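You operate a simulated robot arm through the tools that you are given. There is no shell and no other tool.

You run a simulated robot arm. Do the job below in one go: nothing can be reset, and whatever is moved stays where it is left.

Task
Cap tube 29 and put it away in the teal rack.
Fine: first drop the used tip in the tip bin; the cap lies in the navy tray; cap the tube and turn the latch to FREE before it moves. Set down upright: what you pick out.

The check looks at the end state, three seconds after you hand in, the way a careful person would. Anything else that was tipped, shoved, dropped, spilled or broken makes it a failure. A push-on lid holds only when it is set on centred and level and pressed home; a screw cap is set on level and turned clockwise until tight.

Robot
A 6-joint arm with a two-finger gripper, fixed in place. Base frame: the origin is on the floor under the middle of its stand, x ahead of it, y to its left, z up. Units: m, rad, N and s.
It reaches about 1.298 m from its shoulder. Its first joint turns from -2.601 to 2.601 rad. Payload 1.57 kg.
Tool frame: the origin (TCP) lies between the finger pads and is the grasp point; the fingertips stand 0.021 m ahead of it; z points along the fingers, y is the line along which they close. The gripper opens to 0.07 m; its body begins 0.05 m behind the TCP.
Orientation is that of the tool frame in the base frame, as a unit quaternion [x, y, z, w]. With the fingers straight down and closing along the base's y, the tool's x points along the base's -x, its y along +y and its z along -z.

Tools
- The arm moves only by the tool nudge_tool. Its arguments are lists of equal length, an entry for each row: "hand": the finger opening in m, from 0 to 0.07; "travel": the shift along the tool's x, y, z in m, a list of three; "turn": the turn, a rotation vector about the tool's x, y, z in rad, a list of three. In form: {"hand": [hand, ...], "travel": [[x, y, z], ...], "turn": [[ax, ay, az], ...]}. A call has 1 to 20 rows; each row is the pose to reach, as a shift and turn from the pose commanded when the call began, along the tool's axes at that moment. A row lasts 0.2 s, in which the tool goes at most 0.05 m and 0.15 rad; a call with a longer step from one row to the next is refused whole, and so is a gripper value outside its range. A pose out of reach is approached as far as the arm can. The call stops where the force on the tool passes 50 N (or 10 N more than at its start, if that is more) or the arm is blocked; 0.2 s more then pass. The fingers move at their own pace (about 0.0648 m/s each) and stop on an object; they squeeze with about 29 N. The grip force told is the motor's: it shows also when the fingers shut on nothing. Time passes only in rows, and 0.2 s behind the last, so rows that repeat a pose let the fingers close. The reply holds the time, the measured pose of the TCP, the force on the tool along the base axes, the opening and the grip force, in the units named above and with some noise, with the torque about the TCP (base axes, N m) and any sound that the robot's microphone picked up.
- Cameras (640 x 400 px; columns grow to the right, rows downward): "scene" is fixed at [0.4001, -0.5001, 1.5427]; the picture's right is [-0.99, 0.16, 0.00], its down [0.13, 0.83, -0.55] and it looks along [-0.09, -0.54, -0.84] (base axes); focal length 220 px, centre (320, 200). "wrist" rides on the gripper at [0.079, 0.004, -0.081] in the tool frame; the picture's right is [-0.05, 1.00, 0.00], its down [-0.67, -0.04, -0.74] and it looks along [-0.74, -0.04, 0.67] (tool axes); focal length 256 px, centre (320, 200). There is no depth. A picture from a camera that has moved, and an enlarged one, comes with that camera's place and axes in the base frame and with its lens.
- capture(camera): a new picture of that camera. No time passes.
- raise_lower(by): slides the trunk up (or, below 0, down) by that many m; the arm rides with it, the base frame stays. It gives what a move gives, with no picture.
- enlarge(camera, box): a new picture of the part [left, top, right, bottom] of that camera's present view, enlarged. No time passes.
- job_done(): hands the job in; it is judged then, once.

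Places have to be worked out from the pictures, the camera data and where the tool is seen. Open the gripper and draw the arm clear of the work before you hand the job in, unless the task says otherwise.

The tools are called after "Call:" as a command line: name --argument value ..., lists and objects as JSON in quotes. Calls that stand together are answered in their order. nudge_tool: Moves the arm, as the interface text tells. Its arguments: {"type":"object","properties":{"hand":{"type":"array","items":{"type":"number"}},"travel":{"type":"array","items":{"type":"array","items":{"type":"number"}}},"turn":{"type":"array","items":{"type":"array","items":{"type":"number"}}}},"required":["hand","travel","turn"]} The other tools are called the same way: raise_lower (by) moves the trunk up or down; capture (camera) takes a picture; enlarge (camera, box) takes an enlarged picture of a part of a camera's view; job_done () hands the job in.

At the start:

```text
time_s: 0.0
tcp_pos: [0.1339, -0.7589, 1.2743]
orientation: [0.0, 1.0, 0.0, 0.0]
ft_force: [0.3, -0.1, 0.3]
wrist_torque: [0.0, -0.02, 0.03]
width: 0.0702
finger_force: 0.0
trunk travel left (down, up): [-0.954, 0.016]
```

scene: 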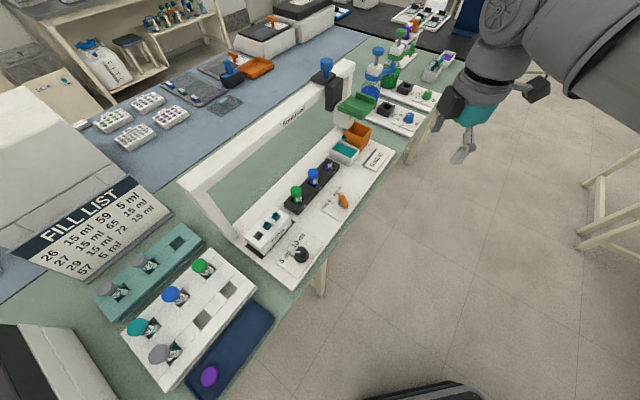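
wrist: 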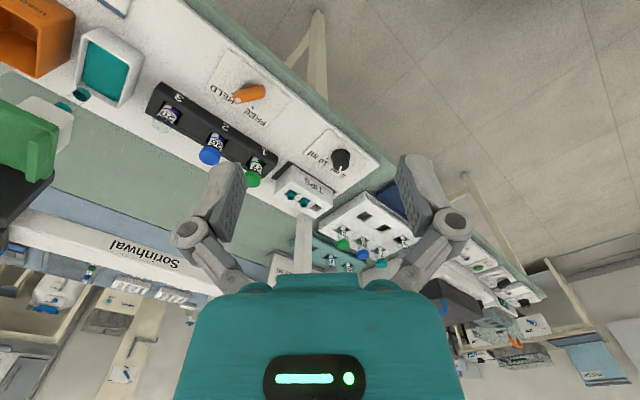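

I start by looking closely at the scene before moving anything: the bench with the racks, the station, and the fill list.

Call:
enlarge --camera "scene" --box '[0, 170, 200, 295]'

Call:
enlarge --camera "scene" --box '[80, 210, 290, 400]'

Call:
enlarge --camera "scene" --box '[230, 110, 430, 290]'

Call:
enlarge --camera "scene" --box '[300, 20, 460, 180]'

Call:
enlarge --camera "wrist" --box '[0, 0, 420, 260]'

```text
3.20 times, centred on (100, 232) of scene
camera zoom: at [0.4001, -0.5001, 1.5427], right [-0.99, 0.16, 0.0], down [0.13, 0.83, -0.55], along [-0.09, -0.54, -0.84], focal length 706 px, centre (1024, 96)
```

zoom: 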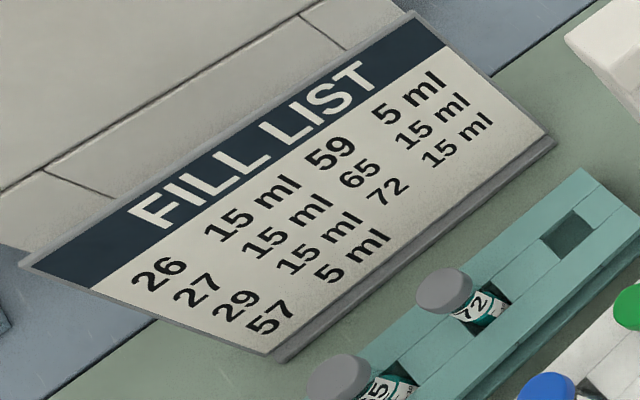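

```text
2.11 times, centred on (185, 305) of scene
camera zoom: at [0.4001, -0.5001, 1.5427], right [-0.99, 0.16, 0.0], down [0.13, 0.83, -0.55], along [-0.09, -0.54, -0.84], focal length 464 px, centre (604, -21)
```

zoom: 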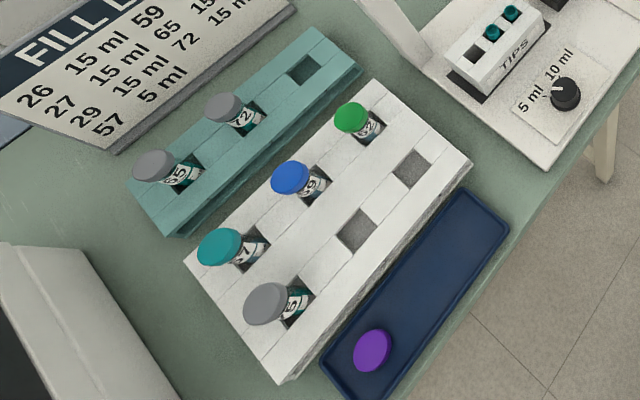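

```text
2.22 times, centred on (330, 200) of scene
camera zoom: at [0.4001, -0.5001, 1.5427], right [-0.99, 0.16, 0.0], down [0.13, 0.83, -0.55], along [-0.09, -0.54, -0.84], focal length 490 px, centre (298, 200)
```

zoom: 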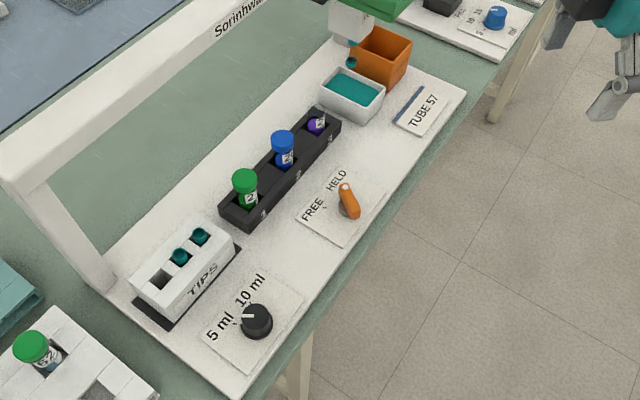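

```text
2.50 times, centred on (380, 100) of scene
camera zoom: at [0.4001, -0.5001, 1.5427], right [-0.99, 0.16, 0.0], down [0.13, 0.83, -0.55], along [-0.09, -0.54, -0.84], focal length 551 px, centre (170, 450)
```

zoom: 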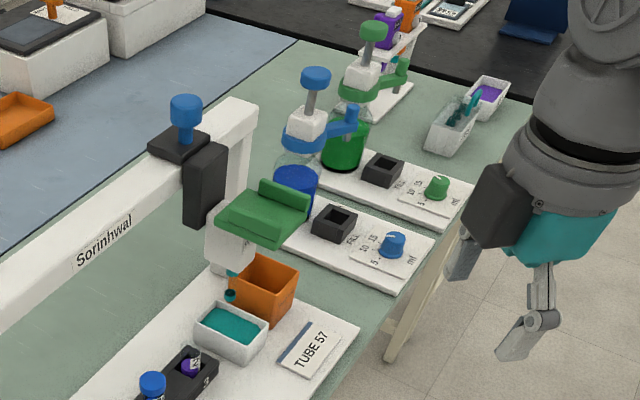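

```text
1.52 times, centred on (210, 130) of wrist
camera zoom: at [0.0555, -0.7547, 1.3537], right [0.05, 1.0, 0.0], down [0.67, -0.04, 0.74], along [0.74, -0.04, -0.67], focal length 390 px, centre (488, 307)
```

zoom: 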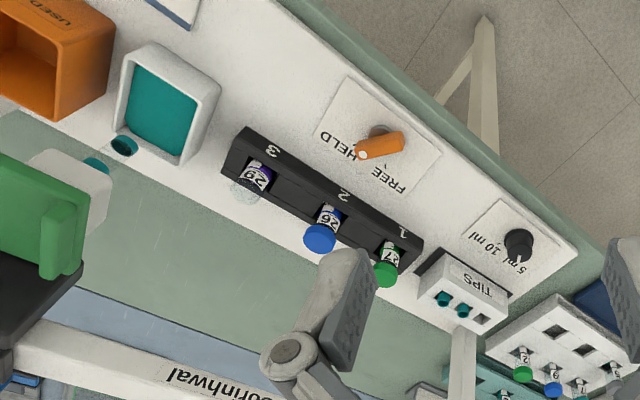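

The reading puts the bench diagonal to the base: the black holder's slot 3 is near (0.28,-1.03), the pipette on the gantry near (0.23,-1.2), and bench height is about 0.87. I turn the tool to line up with the bench and move to a viewpoint in front of the pipette, staying well above the bench.

Call:
nudge_tool --hand '[0.07, 0.07, 0.07, 0.07, 0.07, 0.07, 0.07, 0.07]' --travel '[[0.02, -0.03, 0.0], [0.04, -0.06, 0.0], [0.06, -0.09, 0.01], [0.08, -0.12, 0.03], [0.1, -0.15, 0.05], [0.12, -0.18, 0.07], [0.14, -0.21, 0.09], [0.154, -0.229, 0.104]]' --turn '[[0, 0, 0.1], [0, 0, 0.2], [0, 0, 0.3], [0, 0, 0.4], [0, 0, 0.5], [0, 0, 0.6], [0, 0, 0.7], [0, 0, 0.764]]'

Call:
capture --camera "wrist"

Call:
capture --camera "scene"

```text
time_s: 1.8
tcp_pos: [-0.0217, -0.9872, 1.2735]
orientation: [0.374, 0.927, 0.0, 0.0]
ft_force: [-0.2, 0.2, -1.1]
wrist_torque: [0.01, 0.01, 0.0]
width: 0.0702
finger_force: 0.1
out of reach, approached as far as the arm can: row 3, 4, 5, 6, 7, 8
trunk travel left (down, up): [-0.954, 0.016]
```

```text
taken
camera wrist: at [-0.0751, -0.9307, 1.3534], right [0.73, 0.68, 0.0], down [0.46, -0.49, 0.74], along [0.51, -0.54, -0.67], focal length 256 px, centre (320, 200)
```

wrist: 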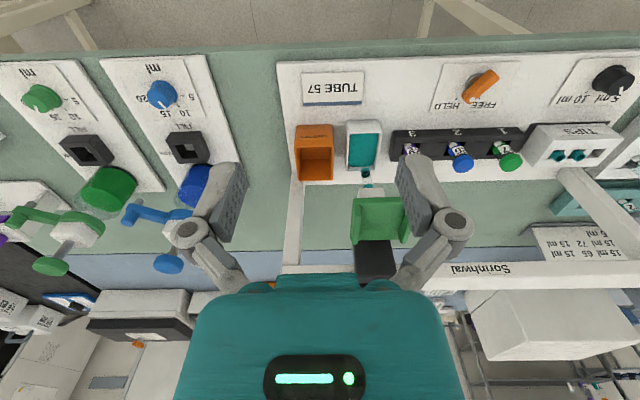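

```text
taken
```

scene: 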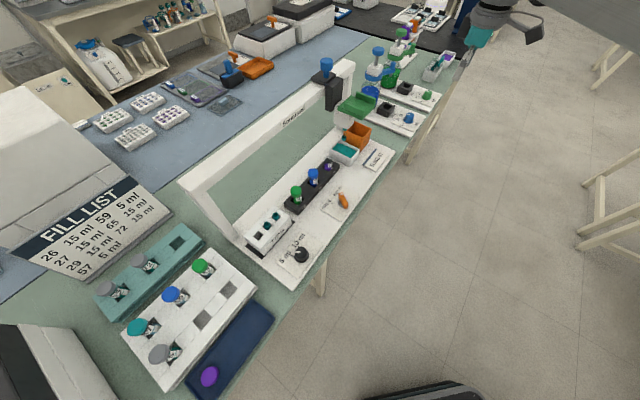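

The arm reports it couldn't go lower with the trunk this high (z stayed at 1.27). Before adjusting I zoom into the pipette, holder and bin from here.

Call:
enlarge --camera "wrist" --box '[270, 100, 430, 200]'

Call:
enlarge --camera "wrist" --box '[330, 170, 450, 300]'

Call:
enlarge --camera "wrist" --box '[380, 60, 640, 220]'

Call:
enlarge --camera "scene" --box '[300, 50, 400, 190]'

```text
4.00 times, centred on (350, 150) of wrist
camera zoom: at [-0.0751, -0.9307, 1.3534], right [0.73, 0.68, 0.0], down [0.46, -0.49, 0.74], along [0.51, -0.54, -0.67], focal length 1024 px, centre (200, 400)
```

zoom: 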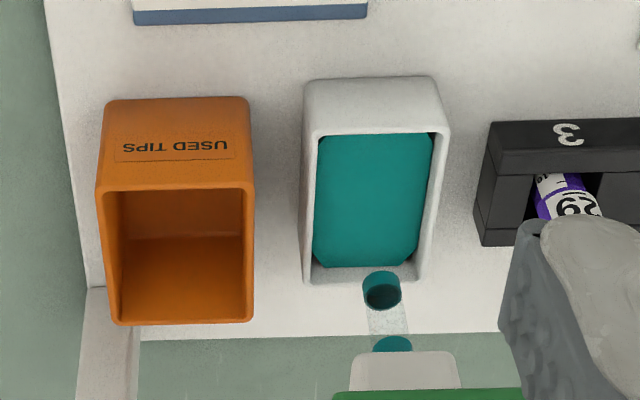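

```text
3.08 times, centred on (390, 235) of wrist
camera zoom: at [-0.0751, -0.9307, 1.3534], right [0.73, 0.68, 0.0], down [0.46, -0.49, 0.74], along [0.51, -0.54, -0.67], focal length 788 px, centre (105, 92)
```

zoom: 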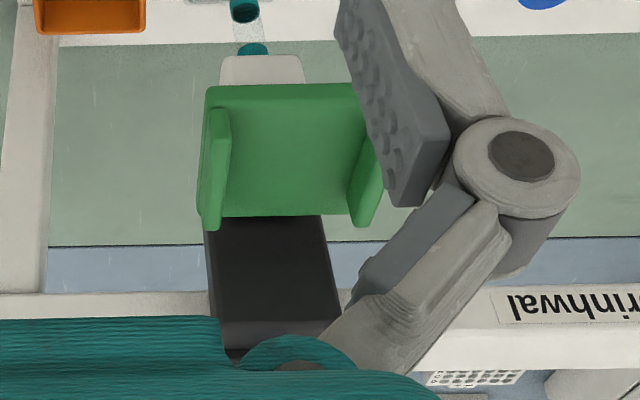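

```text
2.46 times, centred on (510, 140) of wrist
camera zoom: at [-0.0751, -0.9307, 1.3534], right [0.73, 0.68, 0.0], down [0.46, -0.49, 0.74], along [0.51, -0.54, -0.67], focal length 630 px, centre (-148, 348)
```

zoom: 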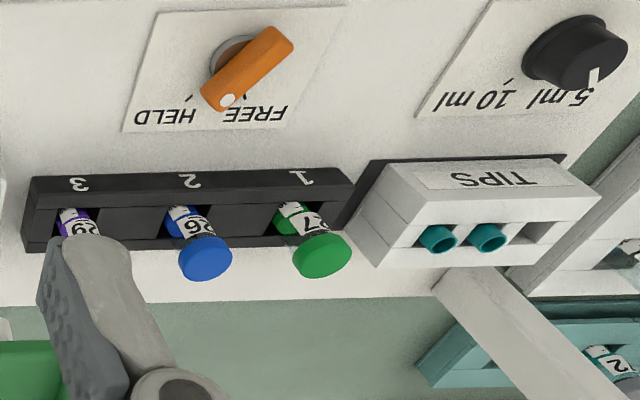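

```text
2.86 times, centred on (350, 120) of scene
camera zoom: at [0.4001, -0.5001, 1.5427], right [-0.99, 0.16, 0.0], down [0.13, 0.83, -0.55], along [-0.09, -0.54, -0.84], focal length 630 px, centre (234, 429)
```

zoom: 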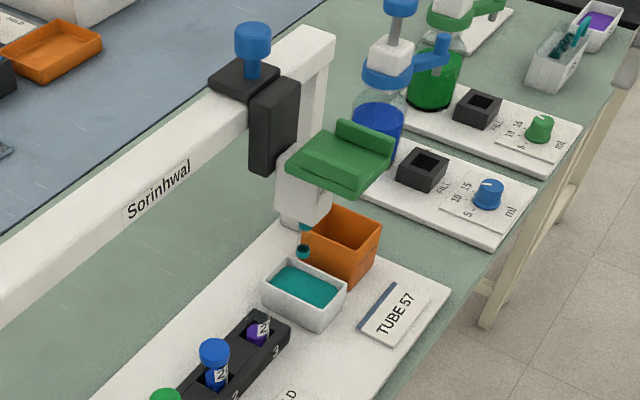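

The gantry pipette has a green U-shaped plate in front, a black carriage, a blue knob on top, and a teal tip hanging near the reservoir; it isn't over the orange "USED TIPS" bin yet. I lower the trunk a little to get working height and a better angle.

Call:
raise_lower --by -0.15

Call:
capture --camera "wrist"

Call:
capture --camera "scene"

```text
time_s: 3.5
tcp_pos: [-0.0207, -0.9859, 1.1227]
orientation: [0.373, 0.928, 0.0, -0.001]
ft_force: [0.2, -0.2, 0.5]
wrist_torque: [0.0, 0.03, -0.01]
width: 0.0701
finger_force: 0.1
trunk travel left (down, up): [-0.804, 0.166]
```

```text
taken
camera wrist: at [-0.0745, -0.93, 1.2038], right [0.73, 0.68, 0.0], down [0.46, -0.49, 0.74], along [0.51, -0.54, -0.67], focal length 256 px, centre (320, 200)
```

wrist: 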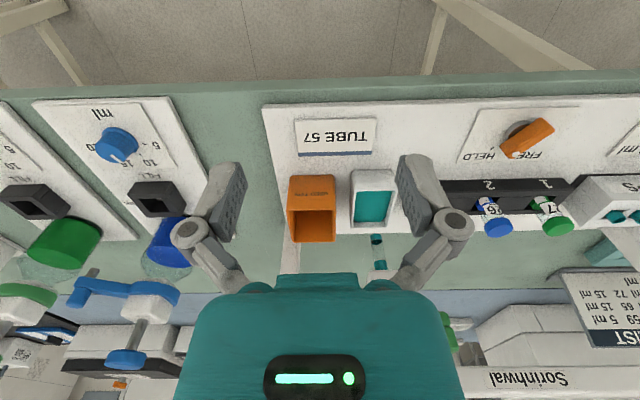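

```text
taken
```

scene: 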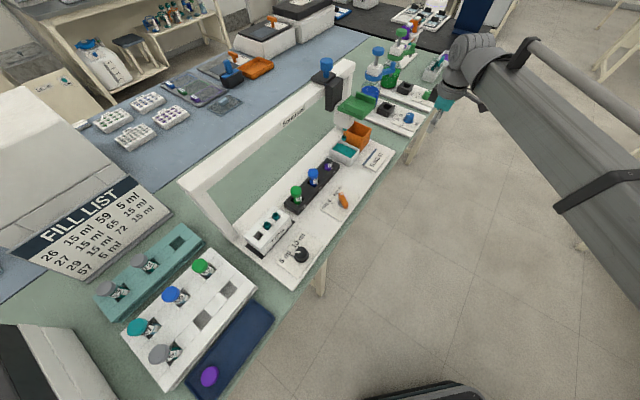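

From this height the hand hides the pipette. I tilt the hand back a bit and shift 0.1 m along the bench to see the pipette side-on.

Call:
nudge_tool --hand '[0.07, 0.07, 0.07, 0.07]' --travel '[[0.0, 0.025, -0.02], [0.0, 0.05, -0.04], [0.0, 0.075, -0.06], [0.0, 0.1, -0.08]]' --turn '[[0, -0.1, 0], [0, -0.2, 0], [0, -0.3, 0], [0, -0.4, 0]]'

Call:
capture --camera "wrist"

```text
time_s: 4.5
tcp_pos: [0.0472, -0.9146, 1.1384]
orientation: [0.365, 0.909, -0.074, 0.185]
ft_force: [-0.8, -0.1, 0.9]
wrist_torque: [-0.04, 0.02, 0.04]
width: 0.0698
finger_force: 0.1
out of reach, approached as far as the arm can: row 1, 2, 3, 4
trunk travel left (down, up): [-0.804, 0.166]
```

```text
taken
camera wrist: at [-0.0247, -0.8411, 1.1814], right [0.73, 0.69, 0.02], down [0.21, -0.25, 0.95], along [0.66, -0.68, -0.32], focal length 256 px, centre (320, 200)
```

wrist: 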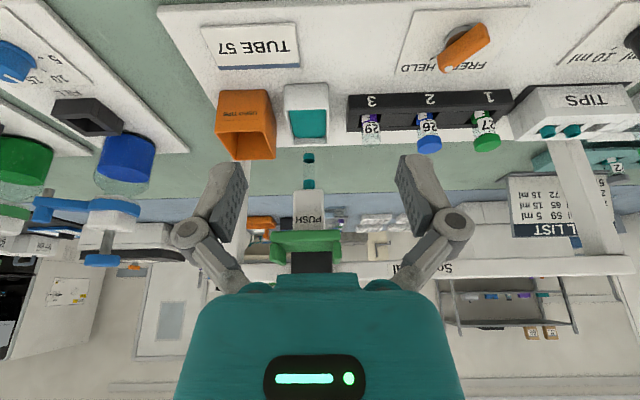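

Now "PUSH" is legible on the pipette body. I zoom in on it.

Call:
enlarge --camera "wrist" --box '[210, 80, 400, 280]'

Call:
enlarge --camera "wrist" --box '[330, 80, 520, 180]'

Call:
enlarge --camera "scene" --box '[310, 50, 390, 150]'

```text
2.00 times, centred on (305, 180) of wrist
camera zoom: at [-0.0247, -0.8411, 1.1814], right [0.73, 0.69, 0.02], down [0.21, -0.25, 0.95], along [0.66, -0.68, -0.32], focal length 512 px, centre (350, 240)
```

zoom: 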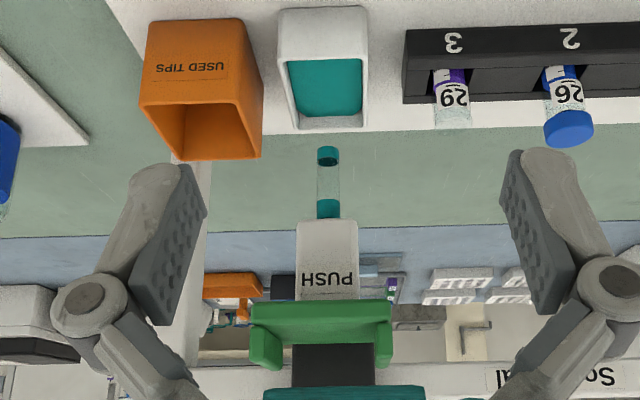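

```text
3.37 times, centred on (425, 130) of wrist
camera zoom: at [-0.0247, -0.8411, 1.1814], right [0.73, 0.69, 0.02], down [0.21, -0.25, 0.95], along [0.66, -0.68, -0.32], focal length 862 px, centre (-34, 436)
```

zoom: 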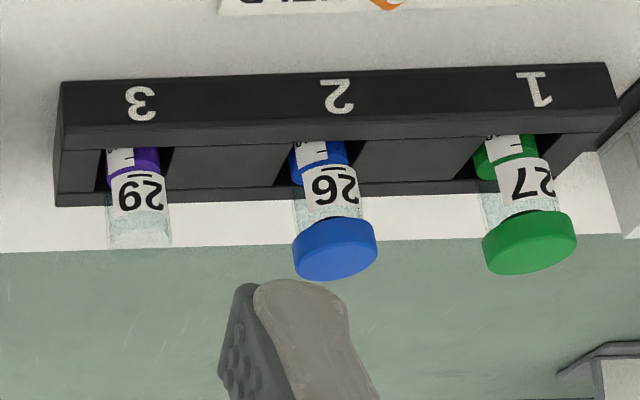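

```text
4.00 times, centred on (350, 100) of scene
camera zoom: at [0.4001, -0.5001, 1.5427], right [-0.99, 0.16, 0.0], down [0.13, 0.83, -0.55], along [-0.09, -0.54, -0.84], focal length 882 px, centre (200, 600)
```

zoom: 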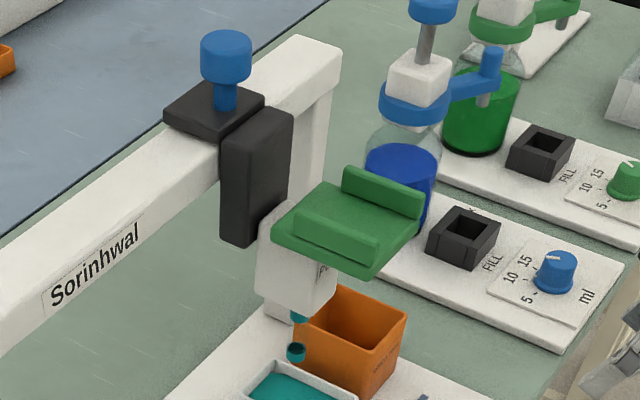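

I've triangulated: tip bottom ≈ (0.212,-1.107,0.99), orange bin rim centre ≈ (0.138,-1.171,0.968), green plate ≈ 0.08 wide with its front edge at z≈1.127. The pipette must slide about 0.097 m along the beam to be over the bin. The trunk is too high for working at bench height, so I lower it in steps and lift the tool to compensate.

Call:
raise_lower --by -0.18

Call:
nudge_tool --hand '[0.07, 0.07, 0.07, 0.07, 0.07, 0.07]' --travel '[[-0.0156, 0, -0.0368], [-0.0312, 0, -0.0737], [-0.0467, 0, -0.1105], [-0.0623, 0, -0.1473], [-0.0779, 0, -0.1842], [-0.0935, 0, -0.221]]' --turn '[[0, 0, 0], [0, 0.05, 0], [0, 0.1, 0], [0, 0.15, 0], [0, 0.2, 0], [0, 0.2, 0]]'

Call:
capture --camera "scene"

```text
time_s: 6.5
tcp_pos: [0.0477, -0.9155, 0.9576]
orientation: [0.365, 0.909, -0.074, 0.184]
ft_force: [-0.3, 1.1, 0.2]
wrist_torque: [0.01, -0.02, -0.03]
width: 0.0701
finger_force: 0.0
trunk travel left (down, up): [-0.624, 0.346]
```

```text
time_s: 8.0
tcp_pos: [0.0512, -0.9163, 0.9472]
orientation: [0.371, 0.923, -0.036, 0.093]
ft_force: [-0.1, 0.0, 0.0]
wrist_torque: [-0.01, -0.01, -0.02]
width: 0.0699
finger_force: 0.1
out of reach, approached as far as the arm can: row 1, 2, 3, 4, 5, 6
trunk travel left (down, up): [-0.624, 0.346]
```

```text
taken
```

scene: 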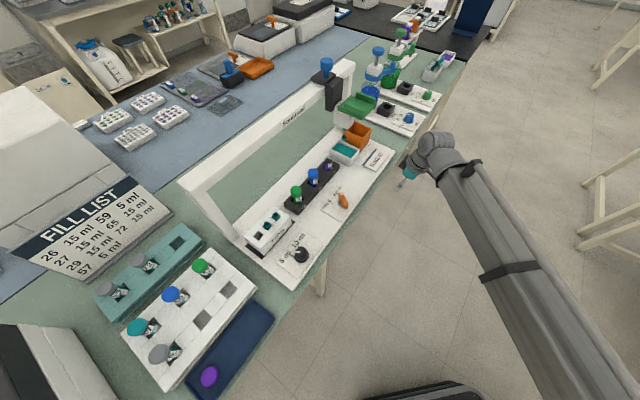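

The height readings show that nudges do not change z (only the trunk does): this arm is SCARA-like, so vertical motion comes from raise_lower. I take a picture from this low position, which costs nothing.

Call:
capture --camera "wrist"

Call:
enlarge --camera "wrist" --box '[240, 60, 480, 210]'

```text
taken
camera wrist: at [-0.0132, -0.8493, 1.01], right [0.73, 0.68, 0.01], down [0.34, -0.38, 0.86], along [0.59, -0.62, -0.51], focal length 256 px, centre (320, 200)
```

wrist: 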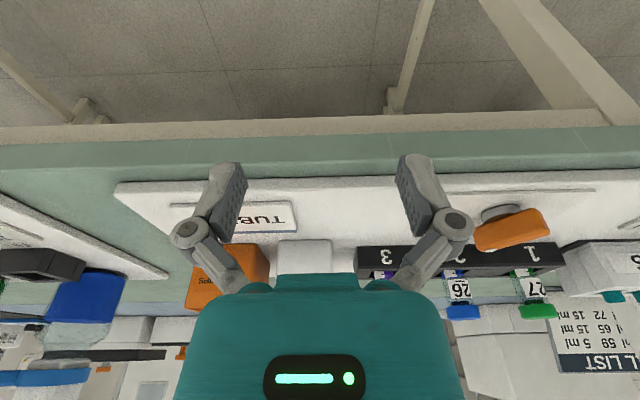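

```text
2.67 times, centred on (360, 135) of wrist
camera zoom: at [-0.0132, -0.8493, 1.01], right [0.73, 0.68, 0.01], down [0.34, -0.38, 0.86], along [0.59, -0.62, -0.51], focal length 683 px, centre (213, 373)
```

zoom: 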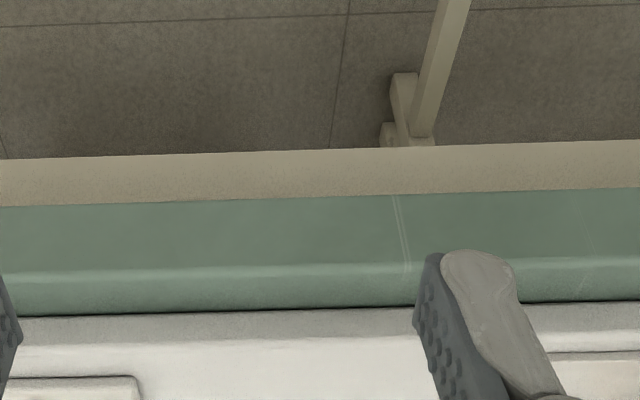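

I raise the trunk 0.31 m, straighten the tool to vertical, and move slightly along the bench so I can look down onto the green plate.

Call:
raise_lower --by 0.31

Call:
nudge_tool --hand '[0.07, 0.07, 0.03, 0.0, 0.0]' --travel '[[0, -0.01, 0], [0, -0.02, 0], [0, -0.025, 0], [0, -0.025, 0], [0, -0.025, 0]]' --turn '[[0, 0.1, 0], [0, 0.2, 0], [0, 0.2, 0], [0, 0.2, 0], [0, 0.2, 0]]'

Call:
capture --camera "wrist"

```text
time_s: 11.0
tcp_pos: [0.0509, -0.9158, 1.2562]
orientation: [0.371, 0.923, -0.037, 0.093]
ft_force: [-1.1, -0.1, 0.8]
wrist_torque: [-0.06, 0.02, 0.01]
width: 0.0699
finger_force: 0.1
trunk travel left (down, up): [-0.934, 0.036]
```

```text
time_s: 12.2
tcp_pos: [0.0347, -0.9344, 1.2542]
orientation: [0.373, 0.928, 0.0, -0.001]
ft_force: [-0.4, -0.3, 0.5]
wrist_torque: [-0.06, 0.02, 0.0]
width: 0.0
finger_force: 16.6
out of reach, approached as far as the arm can: row 2, 3, 4, 5
trunk travel left (down, up): [-0.934, 0.036]
```

```text
taken
camera wrist: at [-0.0196, -0.8774, 1.3337], right [0.73, 0.68, 0.0], down [0.46, -0.49, 0.74], along [0.51, -0.54, -0.67], focal length 256 px, centre (320, 200)
```

wrist: 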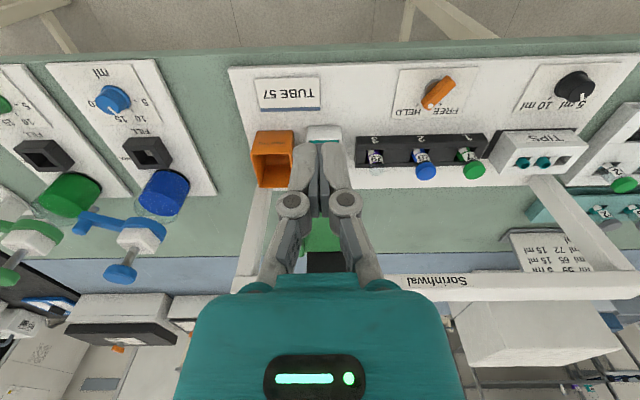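

The closed fingertips are about 2 cm wide, so they fit between the green plate's walls. I move in over the plate (n≈0.165), still 8 cm above it, and check with both cameras.

Call:
nudge_tool --hand '[0, 0, 0, 0, 0]' --travel '[[-0.04, 0, 0], [-0.08, 0, 0], [-0.12, 0, 0], [-0.16, 0, 0], [-0.2, 0, 0]]' --turn '[[0, 0, 0], [0, 0, 0], [0, 0, 0], [0, 0, 0], [0, 0, 0]]'

Call:
capture --camera "wrist"

Call:
enlarge --camera "scene" --box '[300, 40, 420, 160]'

```text
time_s: 13.4
tcp_pos: [0.1791, -1.074, 1.2516]
orientation: [0.373, 0.928, 0.0, 0.0]
ft_force: [0.6, 0.0, -0.6]
wrist_torque: [0.03, 0.0, 0.0]
width: 0.0002
finger_force: 28.2
trunk travel left (down, up): [-0.934, 0.036]
```

```text
taken
camera wrist: at [0.1246, -1.0179, 1.3332], right [0.73, 0.68, 0.0], down [0.46, -0.49, 0.74], along [0.51, -0.54, -0.67], focal length 256 px, centre (320, 200)
```

wrist: 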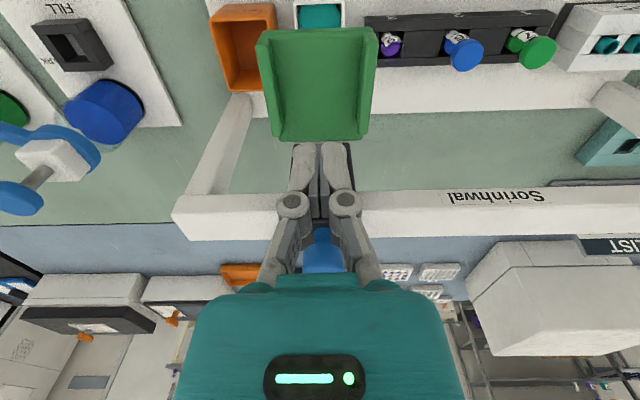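

```text
3.33 times, centred on (360, 100) of scene
camera zoom: at [0.4001, -0.5001, 1.5427], right [-0.99, 0.16, 0.0], down [0.13, 0.83, -0.55], along [-0.09, -0.54, -0.84], focal length 735 px, centre (187, 533)
```

zoom: 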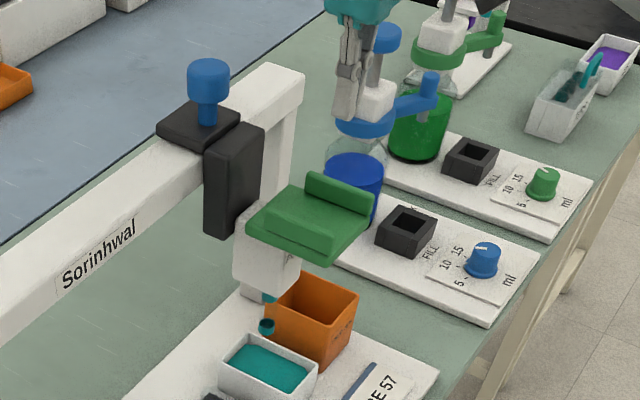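

The tool sits centred between the plate's walls (plate centre ≈ (0.188,-1.085)), with tips about 8–9 cm above the plate. I lower by 0.075 and look at the fit.

Call:
raise_lower --by -0.075

Call:
enlarge --camera "scene" --box '[310, 60, 400, 150]'

Call:
capture --camera "wrist"

```text
time_s: 14.6
tcp_pos: [0.1782, -1.0725, 1.1785]
orientation: [0.373, 0.928, 0.0, -0.001]
ft_force: [0.0, 1.2, 0.2]
wrist_torque: [0.03, 0.02, 0.0]
width: 0.0003
finger_force: 28.4
trunk travel left (down, up): [-0.859, 0.111]
```

```text
4.44 times, centred on (355, 105) of scene
camera zoom: at [0.4001, -0.5001, 1.5427], right [-0.99, 0.16, 0.0], down [0.13, 0.83, -0.55], along [-0.09, -0.54, -0.84], focal length 980 px, centre (164, 622)
```

zoom: 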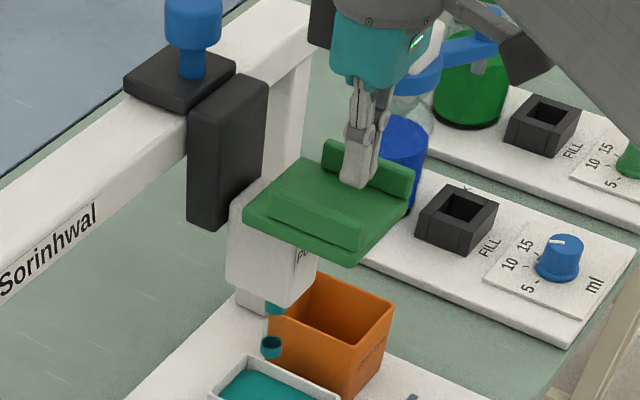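

```text
taken
camera wrist: at [0.1239, -1.0166, 1.2588], right [0.73, 0.68, 0.0], down [0.46, -0.49, 0.75], along [0.51, -0.54, -0.67], focal length 256 px, centre (320, 200)
```

wrist: 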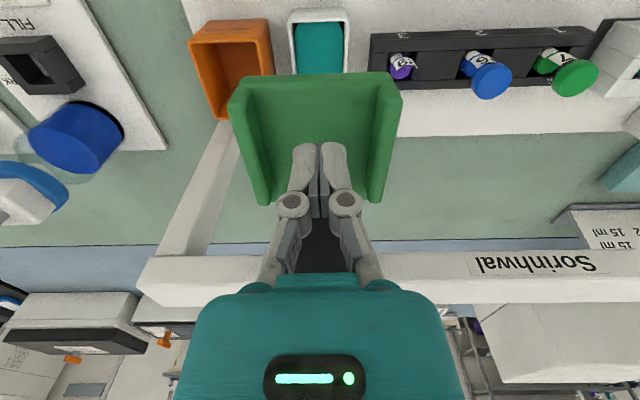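

Tips are at about 1.157, just above the plate between the walls, with no contact force. I lower another 0.012 and check the force.

Call:
raise_lower --by -0.012

Call:
capture --camera "wrist"

Call:
enlarge --camera "scene" --box '[320, 70, 390, 130]'

```text
time_s: 15.2
tcp_pos: [0.1777, -1.0724, 1.1675]
orientation: [0.374, 0.928, -0.001, 0.0]
ft_force: [0.5, 0.3, -0.6]
wrist_torque: [-0.02, -0.03, 0.04]
width: 0.0
finger_force: 28.3
trunk travel left (down, up): [-0.847, 0.123]
```

```text
taken
camera wrist: at [0.1239, -1.0165, 1.2468], right [0.73, 0.68, 0.0], down [0.46, -0.49, 0.75], along [0.51, -0.54, -0.67], focal length 256 px, centre (320, 200)
```

wrist: 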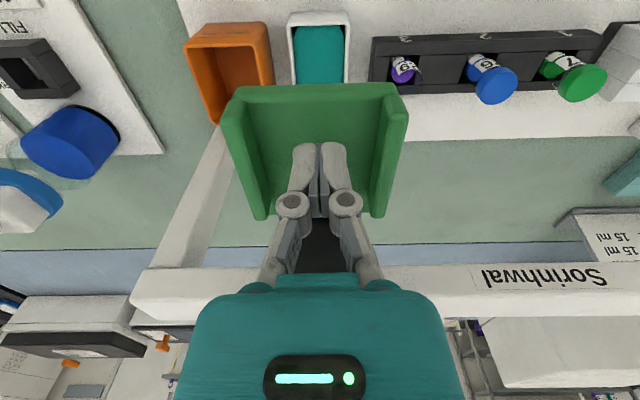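

```text
6.67 times, centred on (355, 100) of scene
camera zoom: at [0.4001, -0.5001, 1.5427], right [-0.99, 0.16, 0.0], down [0.13, 0.83, -0.55], along [-0.09, -0.54, -0.84], focal length 1470 px, centre (87, 867)
```

zoom: 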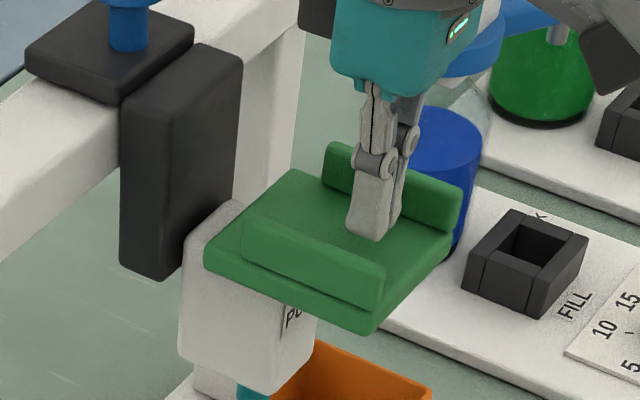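

Tips are now inside the walls just above the plate with no contact. I lower 4 mm more, then push gently along the beam toward the bin (tool −y), stopping partway to check that the carriage really slides.

Call:
raise_lower --by -0.004

Call:
nudge_tool --hand '[0, 0, 0, 0, 0, 0, 0, 0]' --travel '[[0, -0.006, 0], [0, -0.012, 0], [0, -0.018, 0], [0, -0.024, 0], [0, -0.03, 0], [0, -0.036, 0], [0, -0.042, 0], [0, -0.048, 0]]' --turn '[[0, 0, 0], [0, 0, 0], [0, 0, 0], [0, 0, 0], [0, 0, 0], [0, 0, 0], [0, 0, 0], [0, 0, 0]]'

Call:
capture --camera "wrist"

Call:
enlarge --camera "scene" --box '[310, 50, 400, 160]'

```text
time_s: 15.7
tcp_pos: [0.1779, -1.0723, 1.1616]
orientation: [0.373, 0.928, 0.0, 0.0]
ft_force: [-0.1, 0.0, 0.5]
wrist_torque: [-0.01, -0.01, 0.01]
width: 0.0002
finger_force: 28.1
trunk travel left (down, up): [-0.843, 0.127]
```

```text
time_s: 17.5
tcp_pos: [0.1447, -1.1083, 1.1619]
orientation: [0.373, 0.928, 0.0, -0.001]
ft_force: [-0.7, -0.8, -0.1]
wrist_torque: [0.02, 0.02, 0.0]
width: 0.0001
finger_force: 28.6
trunk travel left (down, up): [-0.843, 0.127]
```

```text
taken
camera wrist: at [0.0908, -1.0515, 1.2426], right [0.73, 0.68, 0.0], down [0.46, -0.49, 0.74], along [0.51, -0.54, -0.67], focal length 256 px, centre (320, 200)
```

wrist: 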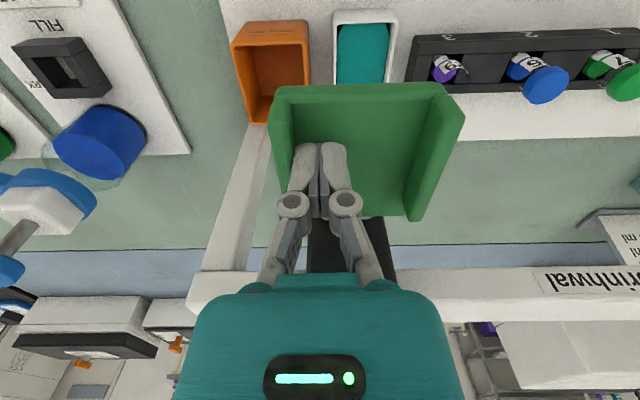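

```text
3.64 times, centred on (355, 105) of scene
camera zoom: at [0.4001, -0.5001, 1.5427], right [-0.99, 0.16, 0.0], down [0.13, 0.83, -0.55], along [-0.09, -0.54, -0.84], focal length 802 px, centre (193, 546)
```

zoom: 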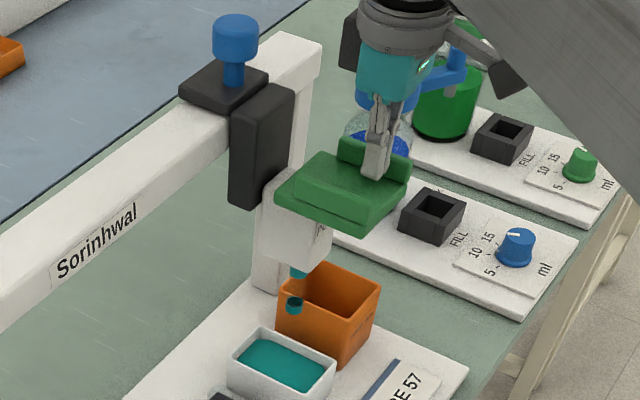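

The carriage slides freely (tip moved ~2.5 cm so far) and nothing resists. About 0.072 m more brings the tip over the bin centre, so I push on slowly.

Call:
nudge_tool --hand '[0, 0, 0, 0, 0, 0, 0, 0, 0, 0, 0, 0, 0]' --travel '[[0, -0.006, 0], [0, -0.012, 0], [0, -0.018, 0], [0, -0.024, 0], [0, -0.03, 0], [0, -0.036, 0], [0, -0.042, 0], [0, -0.048, 0], [0, -0.054, 0], [0, -0.06, 0], [0, -0.065, 0], [0, -0.069, 0], [0, -0.071, 0]]' --turn '[[0, 0, 0], [0, 0, 0], [0, 0, 0], [0, 0, 0], [0, 0, 0], [0, 0, 0], [0, 0, 0], [0, 0, 0], [0, 0, 0], [0, 0, 0], [0, 0, 0], [0, 0, 0], [0, 0, 0]]'

Call:
capture --camera "wrist"

Call:
enlarge --camera "scene" --box '[310, 50, 400, 160]'

```text
time_s: 20.3
tcp_pos: [0.0989, -1.112, 1.1622]
orientation: [0.373, 0.928, -0.001, 0.002]
ft_force: [-0.5, 0.0, -1.8]
wrist_torque: [0.01, 0.0, 0.0]
width: 0.0001
finger_force: 28.2
out of reach, approached as far as the arm can: row 1, 2, 3, 4, 5, 6, 7, 8, 9, 10, 11, 12, 13
trunk travel left (down, up): [-0.843, 0.127]
```

```text
taken
camera wrist: at [0.0446, -1.0546, 1.2426], right [0.73, 0.68, 0.0], down [0.46, -0.49, 0.75], along [0.51, -0.54, -0.67], focal length 256 px, centre (320, 200)
```

wrist: 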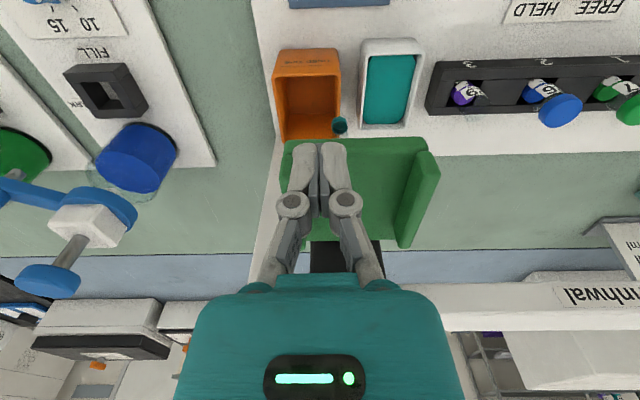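

```text
3.64 times, centred on (355, 105) of scene
camera zoom: at [0.4001, -0.5001, 1.5427], right [-0.99, 0.16, 0.0], down [0.13, 0.83, -0.55], along [-0.09, -0.54, -0.84], focal length 802 px, centre (193, 546)
```

zoom: 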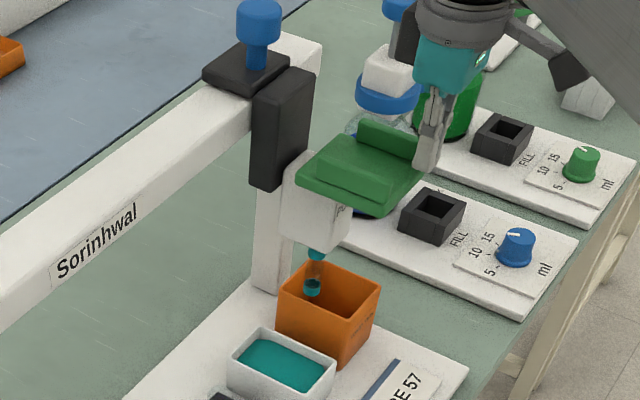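

The carriage moved ~6 cm, but the arm hit its horizontal reach limit (r≈1.117 m) and slid forward off the wall; the tip is now over the bin's near edge and needs ~0.038 m more. I lift clear, then tilt the fingers toward the bench (which gains reach) and re-enter the tray.

Call:
raise_lower --by 0.06

Call:
nudge_tool --hand '[0, 0, 0, 0, 0]' --travel '[[-0.0, 0.005, -0.001], [-0.005, 0.01, -0.0035], [-0.01, 0.015, -0.008], [-0.018, 0.02, -0.0142], [-0.023, 0.023, -0.0142]]' --turn '[[0, -0.1, 0], [0, -0.2, 0], [0, -0.3, 0], [0, -0.4, 0], [0, -0.4, 0]]'

Call:
capture --camera "wrist"

Call:
enlarge --camera "scene" --box '[310, 50, 400, 160]'

```text
time_s: 21.3
tcp_pos: [0.099, -1.1113, 1.2215]
orientation: [0.373, 0.928, 0.001, 0.0]
ft_force: [0.6, -0.2, -0.6]
wrist_torque: [-0.04, -0.02, 0.06]
width: 0.0
finger_force: 28.5
trunk travel left (down, up): [-0.903, 0.067]
```

```text
time_s: 22.5
tcp_pos: [0.1317, -1.1108, 1.2363]
orientation: [0.366, 0.909, -0.074, 0.185]
ft_force: [-0.5, -0.4, -0.2]
wrist_torque: [0.0, 0.0, 0.02]
width: 0.0
finger_force: 28.6
trunk travel left (down, up): [-0.903, 0.067]
```

```text
taken
camera wrist: at [0.0594, -1.0363, 1.2799], right [0.73, 0.69, 0.02], down [0.21, -0.25, 0.95], along [0.66, -0.68, -0.32], focal length 256 px, centre (320, 200)
```

wrist: 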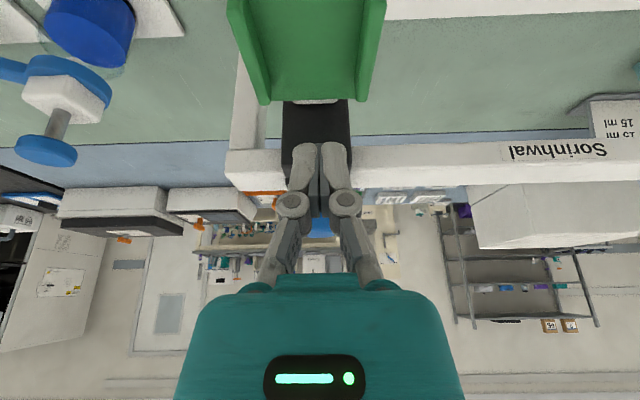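

```text
3.64 times, centred on (355, 105) of scene
camera zoom: at [0.4001, -0.5001, 1.5427], right [-0.99, 0.16, 0.0], down [0.13, 0.83, -0.55], along [-0.09, -0.54, -0.84], focal length 802 px, centre (193, 546)
```

zoom: 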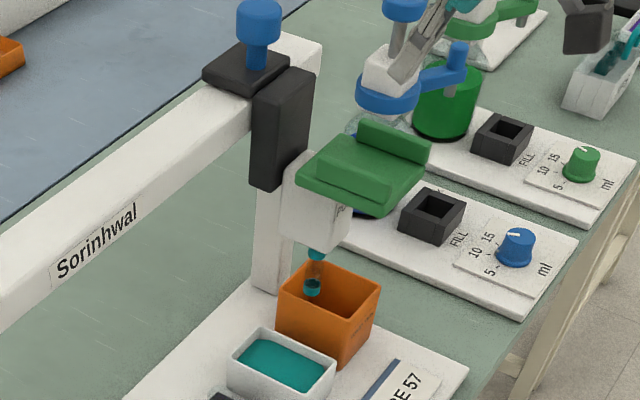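

In sync and in reach now; the tips are centred between the walls. I lower 0.073 back into the tray and push on by the remaining distance.

Call:
raise_lower --by -0.073

Call:
capture --camera "wrist"

Call:
enlarge --camera "scene" --box '[310, 50, 400, 160]'

```text
time_s: 23.6
tcp_pos: [0.1308, -1.1111, 1.1631]
orientation: [0.365, 0.909, -0.074, 0.185]
ft_force: [0.2, 0.8, -0.5]
wrist_torque: [-0.02, 0.03, 0.03]
width: 0.0
finger_force: 28.5
trunk travel left (down, up): [-0.83, 0.14]
```

```text
taken
camera wrist: at [0.0592, -1.036, 1.2072], right [0.73, 0.69, 0.02], down [0.21, -0.25, 0.95], along [0.66, -0.68, -0.32], focal length 256 px, centre (320, 200)
```

wrist: 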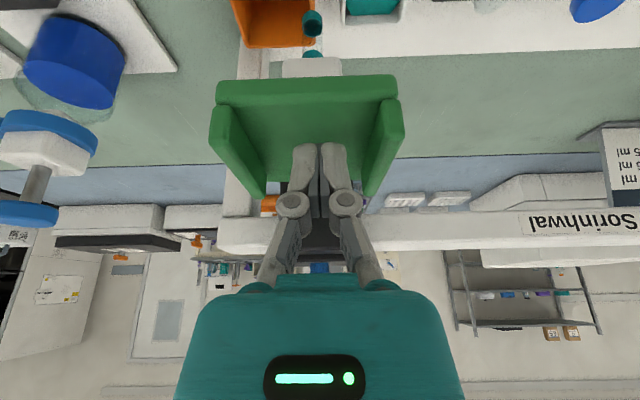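

```text
3.64 times, centred on (355, 105) of scene
camera zoom: at [0.4001, -0.5001, 1.5427], right [-0.99, 0.16, 0.0], down [0.13, 0.83, -0.55], along [-0.09, -0.54, -0.84], focal length 802 px, centre (193, 546)
```

zoom: 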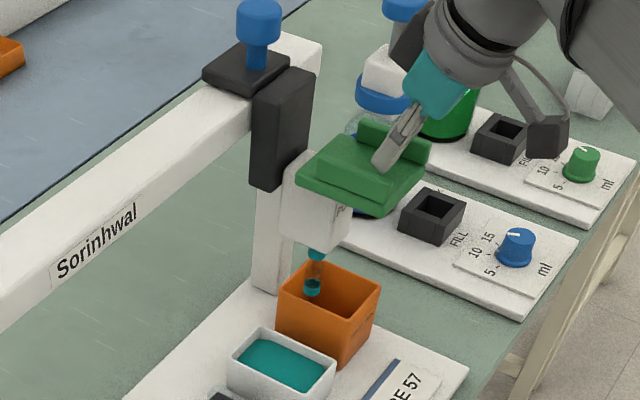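

The tips are inside the tray. I push along the beam 0.052 m (about 0.02 of it slack) to carry the tip over the middle of the bin.

Call:
nudge_tool --hand '[0, 0, 0, 0, 0, 0, 0, 0, 0]' --travel '[[0, -0.006, 0], [0, -0.012, 0], [0, -0.018, 0], [0, -0.024, 0], [0, -0.03, 0], [0, -0.036, 0], [0, -0.042, 0], [0, -0.048, 0], [0, -0.052, 0]]' --turn '[[0, 0, 0], [0, 0, 0], [0, 0, 0], [0, 0, 0], [0, 0, 0], [0, 0, 0], [0, 0, 0], [0, 0, 0], [0, 0, 0]]'

Call:
capture --camera "wrist"

Call:
enlarge --camera "scene" --box '[310, 50, 400, 160]'

```text
time_s: 25.6
tcp_pos: [0.0968, -1.1477, 1.1633]
orientation: [0.365, 0.91, -0.075, 0.185]
ft_force: [-0.1, 1.3, 0.0]
wrist_torque: [0.0, -0.01, 0.02]
width: 0.0
finger_force: 28.1
trunk travel left (down, up): [-0.83, 0.14]
```

```text
taken
camera wrist: at [0.0233, -1.0737, 1.207], right [0.73, 0.69, 0.02], down [0.21, -0.25, 0.95], along [0.66, -0.68, -0.32], focal length 256 px, centre (320, 200)
```

wrist: 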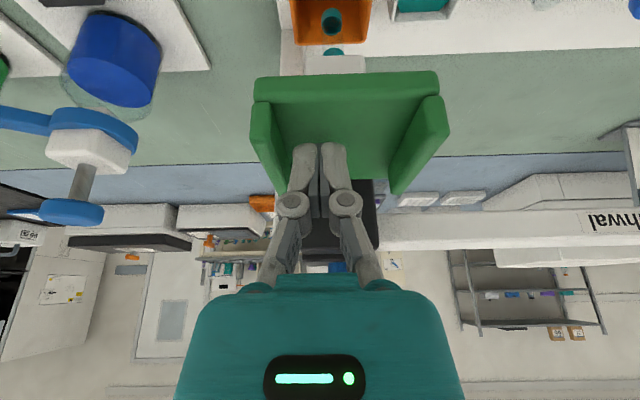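

```text
3.64 times, centred on (355, 105) of scene
camera zoom: at [0.4001, -0.5001, 1.5427], right [-0.99, 0.16, 0.0], down [0.13, 0.83, -0.55], along [-0.09, -0.54, -0.84], focal length 802 px, centre (193, 546)
```

zoom: 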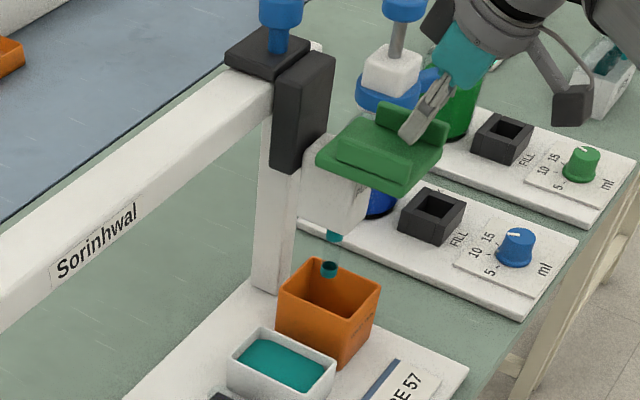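

The tip is now centred over the orange bin (col 331 vs bin centre 331). I back the fingers off the wall to the plate's middle, then press the plate down in small steps, watching force and sound.

Call:
nudge_tool --hand '[0, 0, 0]' --travel '[[0, 0.007, 0], [0, 0.014, 0], [0, 0.018, 0]]' --turn '[[0, 0, 0], [0, 0, 0], [0, 0, 0]]'

Call:
raise_lower --by -0.008

```text
time_s: 26.4
tcp_pos: [0.107, -1.1356, 1.1636]
orientation: [0.365, 0.91, -0.075, 0.184]
ft_force: [-0.1, 0.0, -0.9]
wrist_torque: [0.03, 0.03, -0.02]
width: 0.0001
finger_force: 28.6
trunk travel left (down, up): [-0.83, 0.14]
```

```text
time_s: 27.0
tcp_pos: [0.1077, -1.1348, 1.1545]
orientation: [0.366, 0.909, -0.074, 0.184]
ft_force: [0.3, -0.4, -0.8]
wrist_torque: [-0.02, -0.01, 0.03]
width: 0.0
finger_force: 28.6
trunk travel left (down, up): [-0.822, 0.148]
```

No contact yet at tip z≈1.135. I lower another 6 mm.

Call:
raise_lower --by -0.006

Call:
enlarge --camera "scene" --box '[310, 50, 400, 160]'

```text
time_s: 27.5
tcp_pos: [0.1077, -1.1338, 1.1505]
orientation: [0.365, 0.909, -0.074, 0.185]
ft_force: [0.2, -0.8, 2.4]
wrist_torque: [-0.01, 0.0, 0.0]
width: 0.0061
finger_force: 28.9
trunk travel left (down, up): [-0.816, 0.154]
```

```text
3.64 times, centred on (355, 105) of scene
camera zoom: at [0.4001, -0.5001, 1.5427], right [-0.99, 0.16, 0.0], down [0.13, 0.83, -0.55], along [-0.09, -0.54, -0.84], focal length 802 px, centre (193, 546)
```

zoom: 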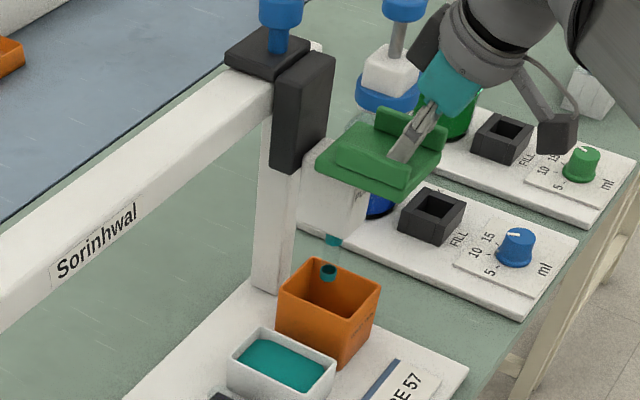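

Contact now: 2.4 N upward and the fingers opened slightly by 6 mm. I continue in 4 mm steps, watching the force.

Call:
raise_lower --by -0.004

Call:
enlarge --camera "scene" --box '[310, 50, 400, 160]'

Call:
enlarge --camera "wrist" --box '[200, 0, 460, 230]'

```text
time_s: 28.0
tcp_pos: [0.1083, -1.1347, 1.1454]
orientation: [0.366, 0.909, -0.074, 0.185]
ft_force: [0.0, -1.1, 3.1]
wrist_torque: [0.0, -0.02, 0.01]
width: 0.006
finger_force: 28.1
trunk travel left (down, up): [-0.812, 0.158]
```

```text
3.64 times, centred on (355, 105) of scene
camera zoom: at [0.4001, -0.5001, 1.5427], right [-0.99, 0.16, 0.0], down [0.13, 0.83, -0.55], along [-0.09, -0.54, -0.84], focal length 802 px, centre (193, 546)
```

zoom: 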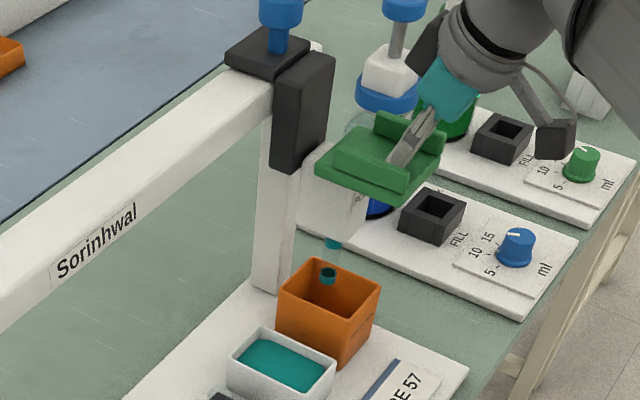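

```text
1.74 times, centred on (330, 115) of wrist
camera zoom: at [0.0355, -1.0606, 1.1893], right [0.73, 0.69, 0.02], down [0.21, -0.25, 0.95], along [0.65, -0.68, -0.32], focal length 445 px, centre (303, 348)
```

zoom: 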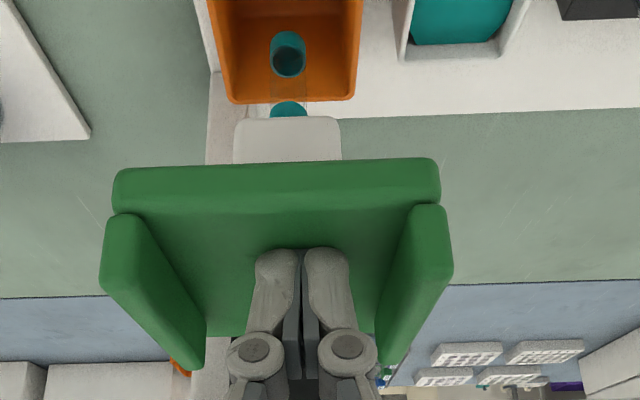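

The plate, body and tip move down together with only ~3 N, so the green plate lowers the pipette. The tip enters the bin without touching it. I continue lowering in steps, watching the force.

Call:
raise_lower --by -0.012

Call:
enlarge --camera "scene" --box '[310, 40, 400, 150]'

Call:
enlarge --camera "wrist" --box '[200, 0, 460, 230]'

```text
time_s: 28.6
tcp_pos: [0.1084, -1.135, 1.1338]
orientation: [0.365, 0.909, -0.076, 0.185]
ft_force: [0.2, -1.1, 2.5]
wrist_torque: [-0.03, 0.01, -0.01]
width: 0.0059
finger_force: 28.6
trunk travel left (down, up): [-0.8, 0.17]
```

```text
3.64 times, centred on (355, 95) of scene
camera zoom: at [0.4001, -0.5001, 1.5427], right [-0.99, 0.16, 0.0], down [0.13, 0.83, -0.55], along [-0.09, -0.54, -0.84], focal length 802 px, centre (193, 582)
```

zoom: 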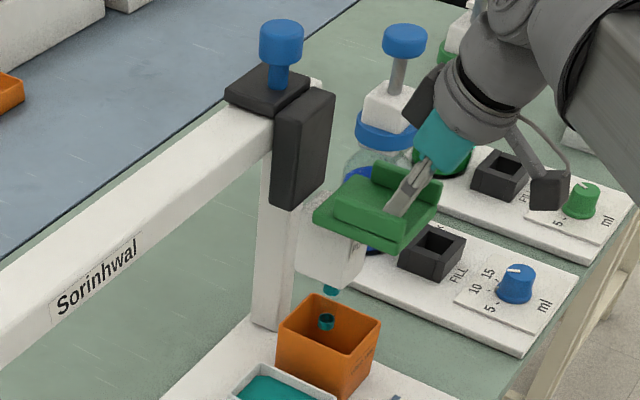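

```text
1.74 times, centred on (330, 115) of wrist
camera zoom: at [0.0355, -1.0605, 1.1774], right [0.73, 0.69, 0.02], down [0.21, -0.25, 0.95], along [0.65, -0.68, -0.32], focal length 445 px, centre (303, 348)
```

zoom: 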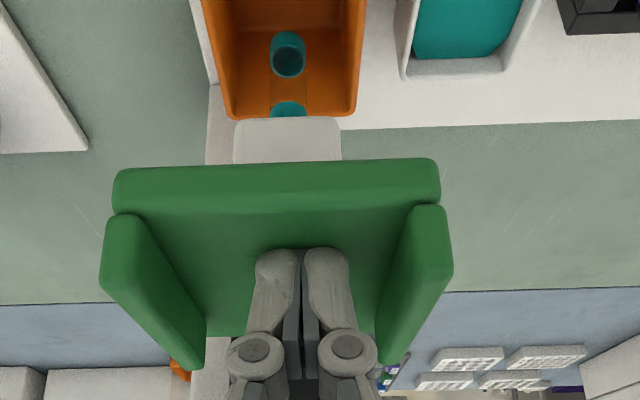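

Still only ~2.5 N; the pipette glides down. I continue another 0.02.

Call:
raise_lower --by -0.02

Call:
enlarge --camera "scene" --box '[310, 40, 400, 150]'

```text
time_s: 29.3
tcp_pos: [0.107, -1.1338, 1.1131]
orientation: [0.365, 0.909, -0.076, 0.184]
ft_force: [1.0, -1.4, 4.5]
wrist_torque: [-0.05, -0.05, 0.0]
width: 0.006
finger_force: 28.5
trunk travel left (down, up): [-0.78, 0.19]
```

```text
3.64 times, centred on (355, 95) of scene
camera zoom: at [0.4001, -0.5001, 1.5427], right [-0.99, 0.16, 0.0], down [0.13, 0.83, -0.55], along [-0.09, -0.54, -0.84], focal length 802 px, centre (193, 582)
```

zoom: 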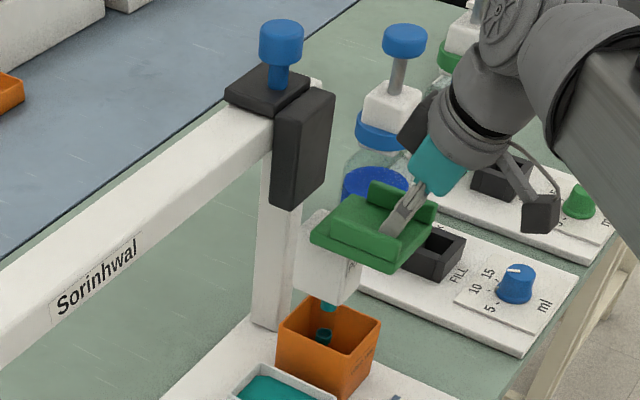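

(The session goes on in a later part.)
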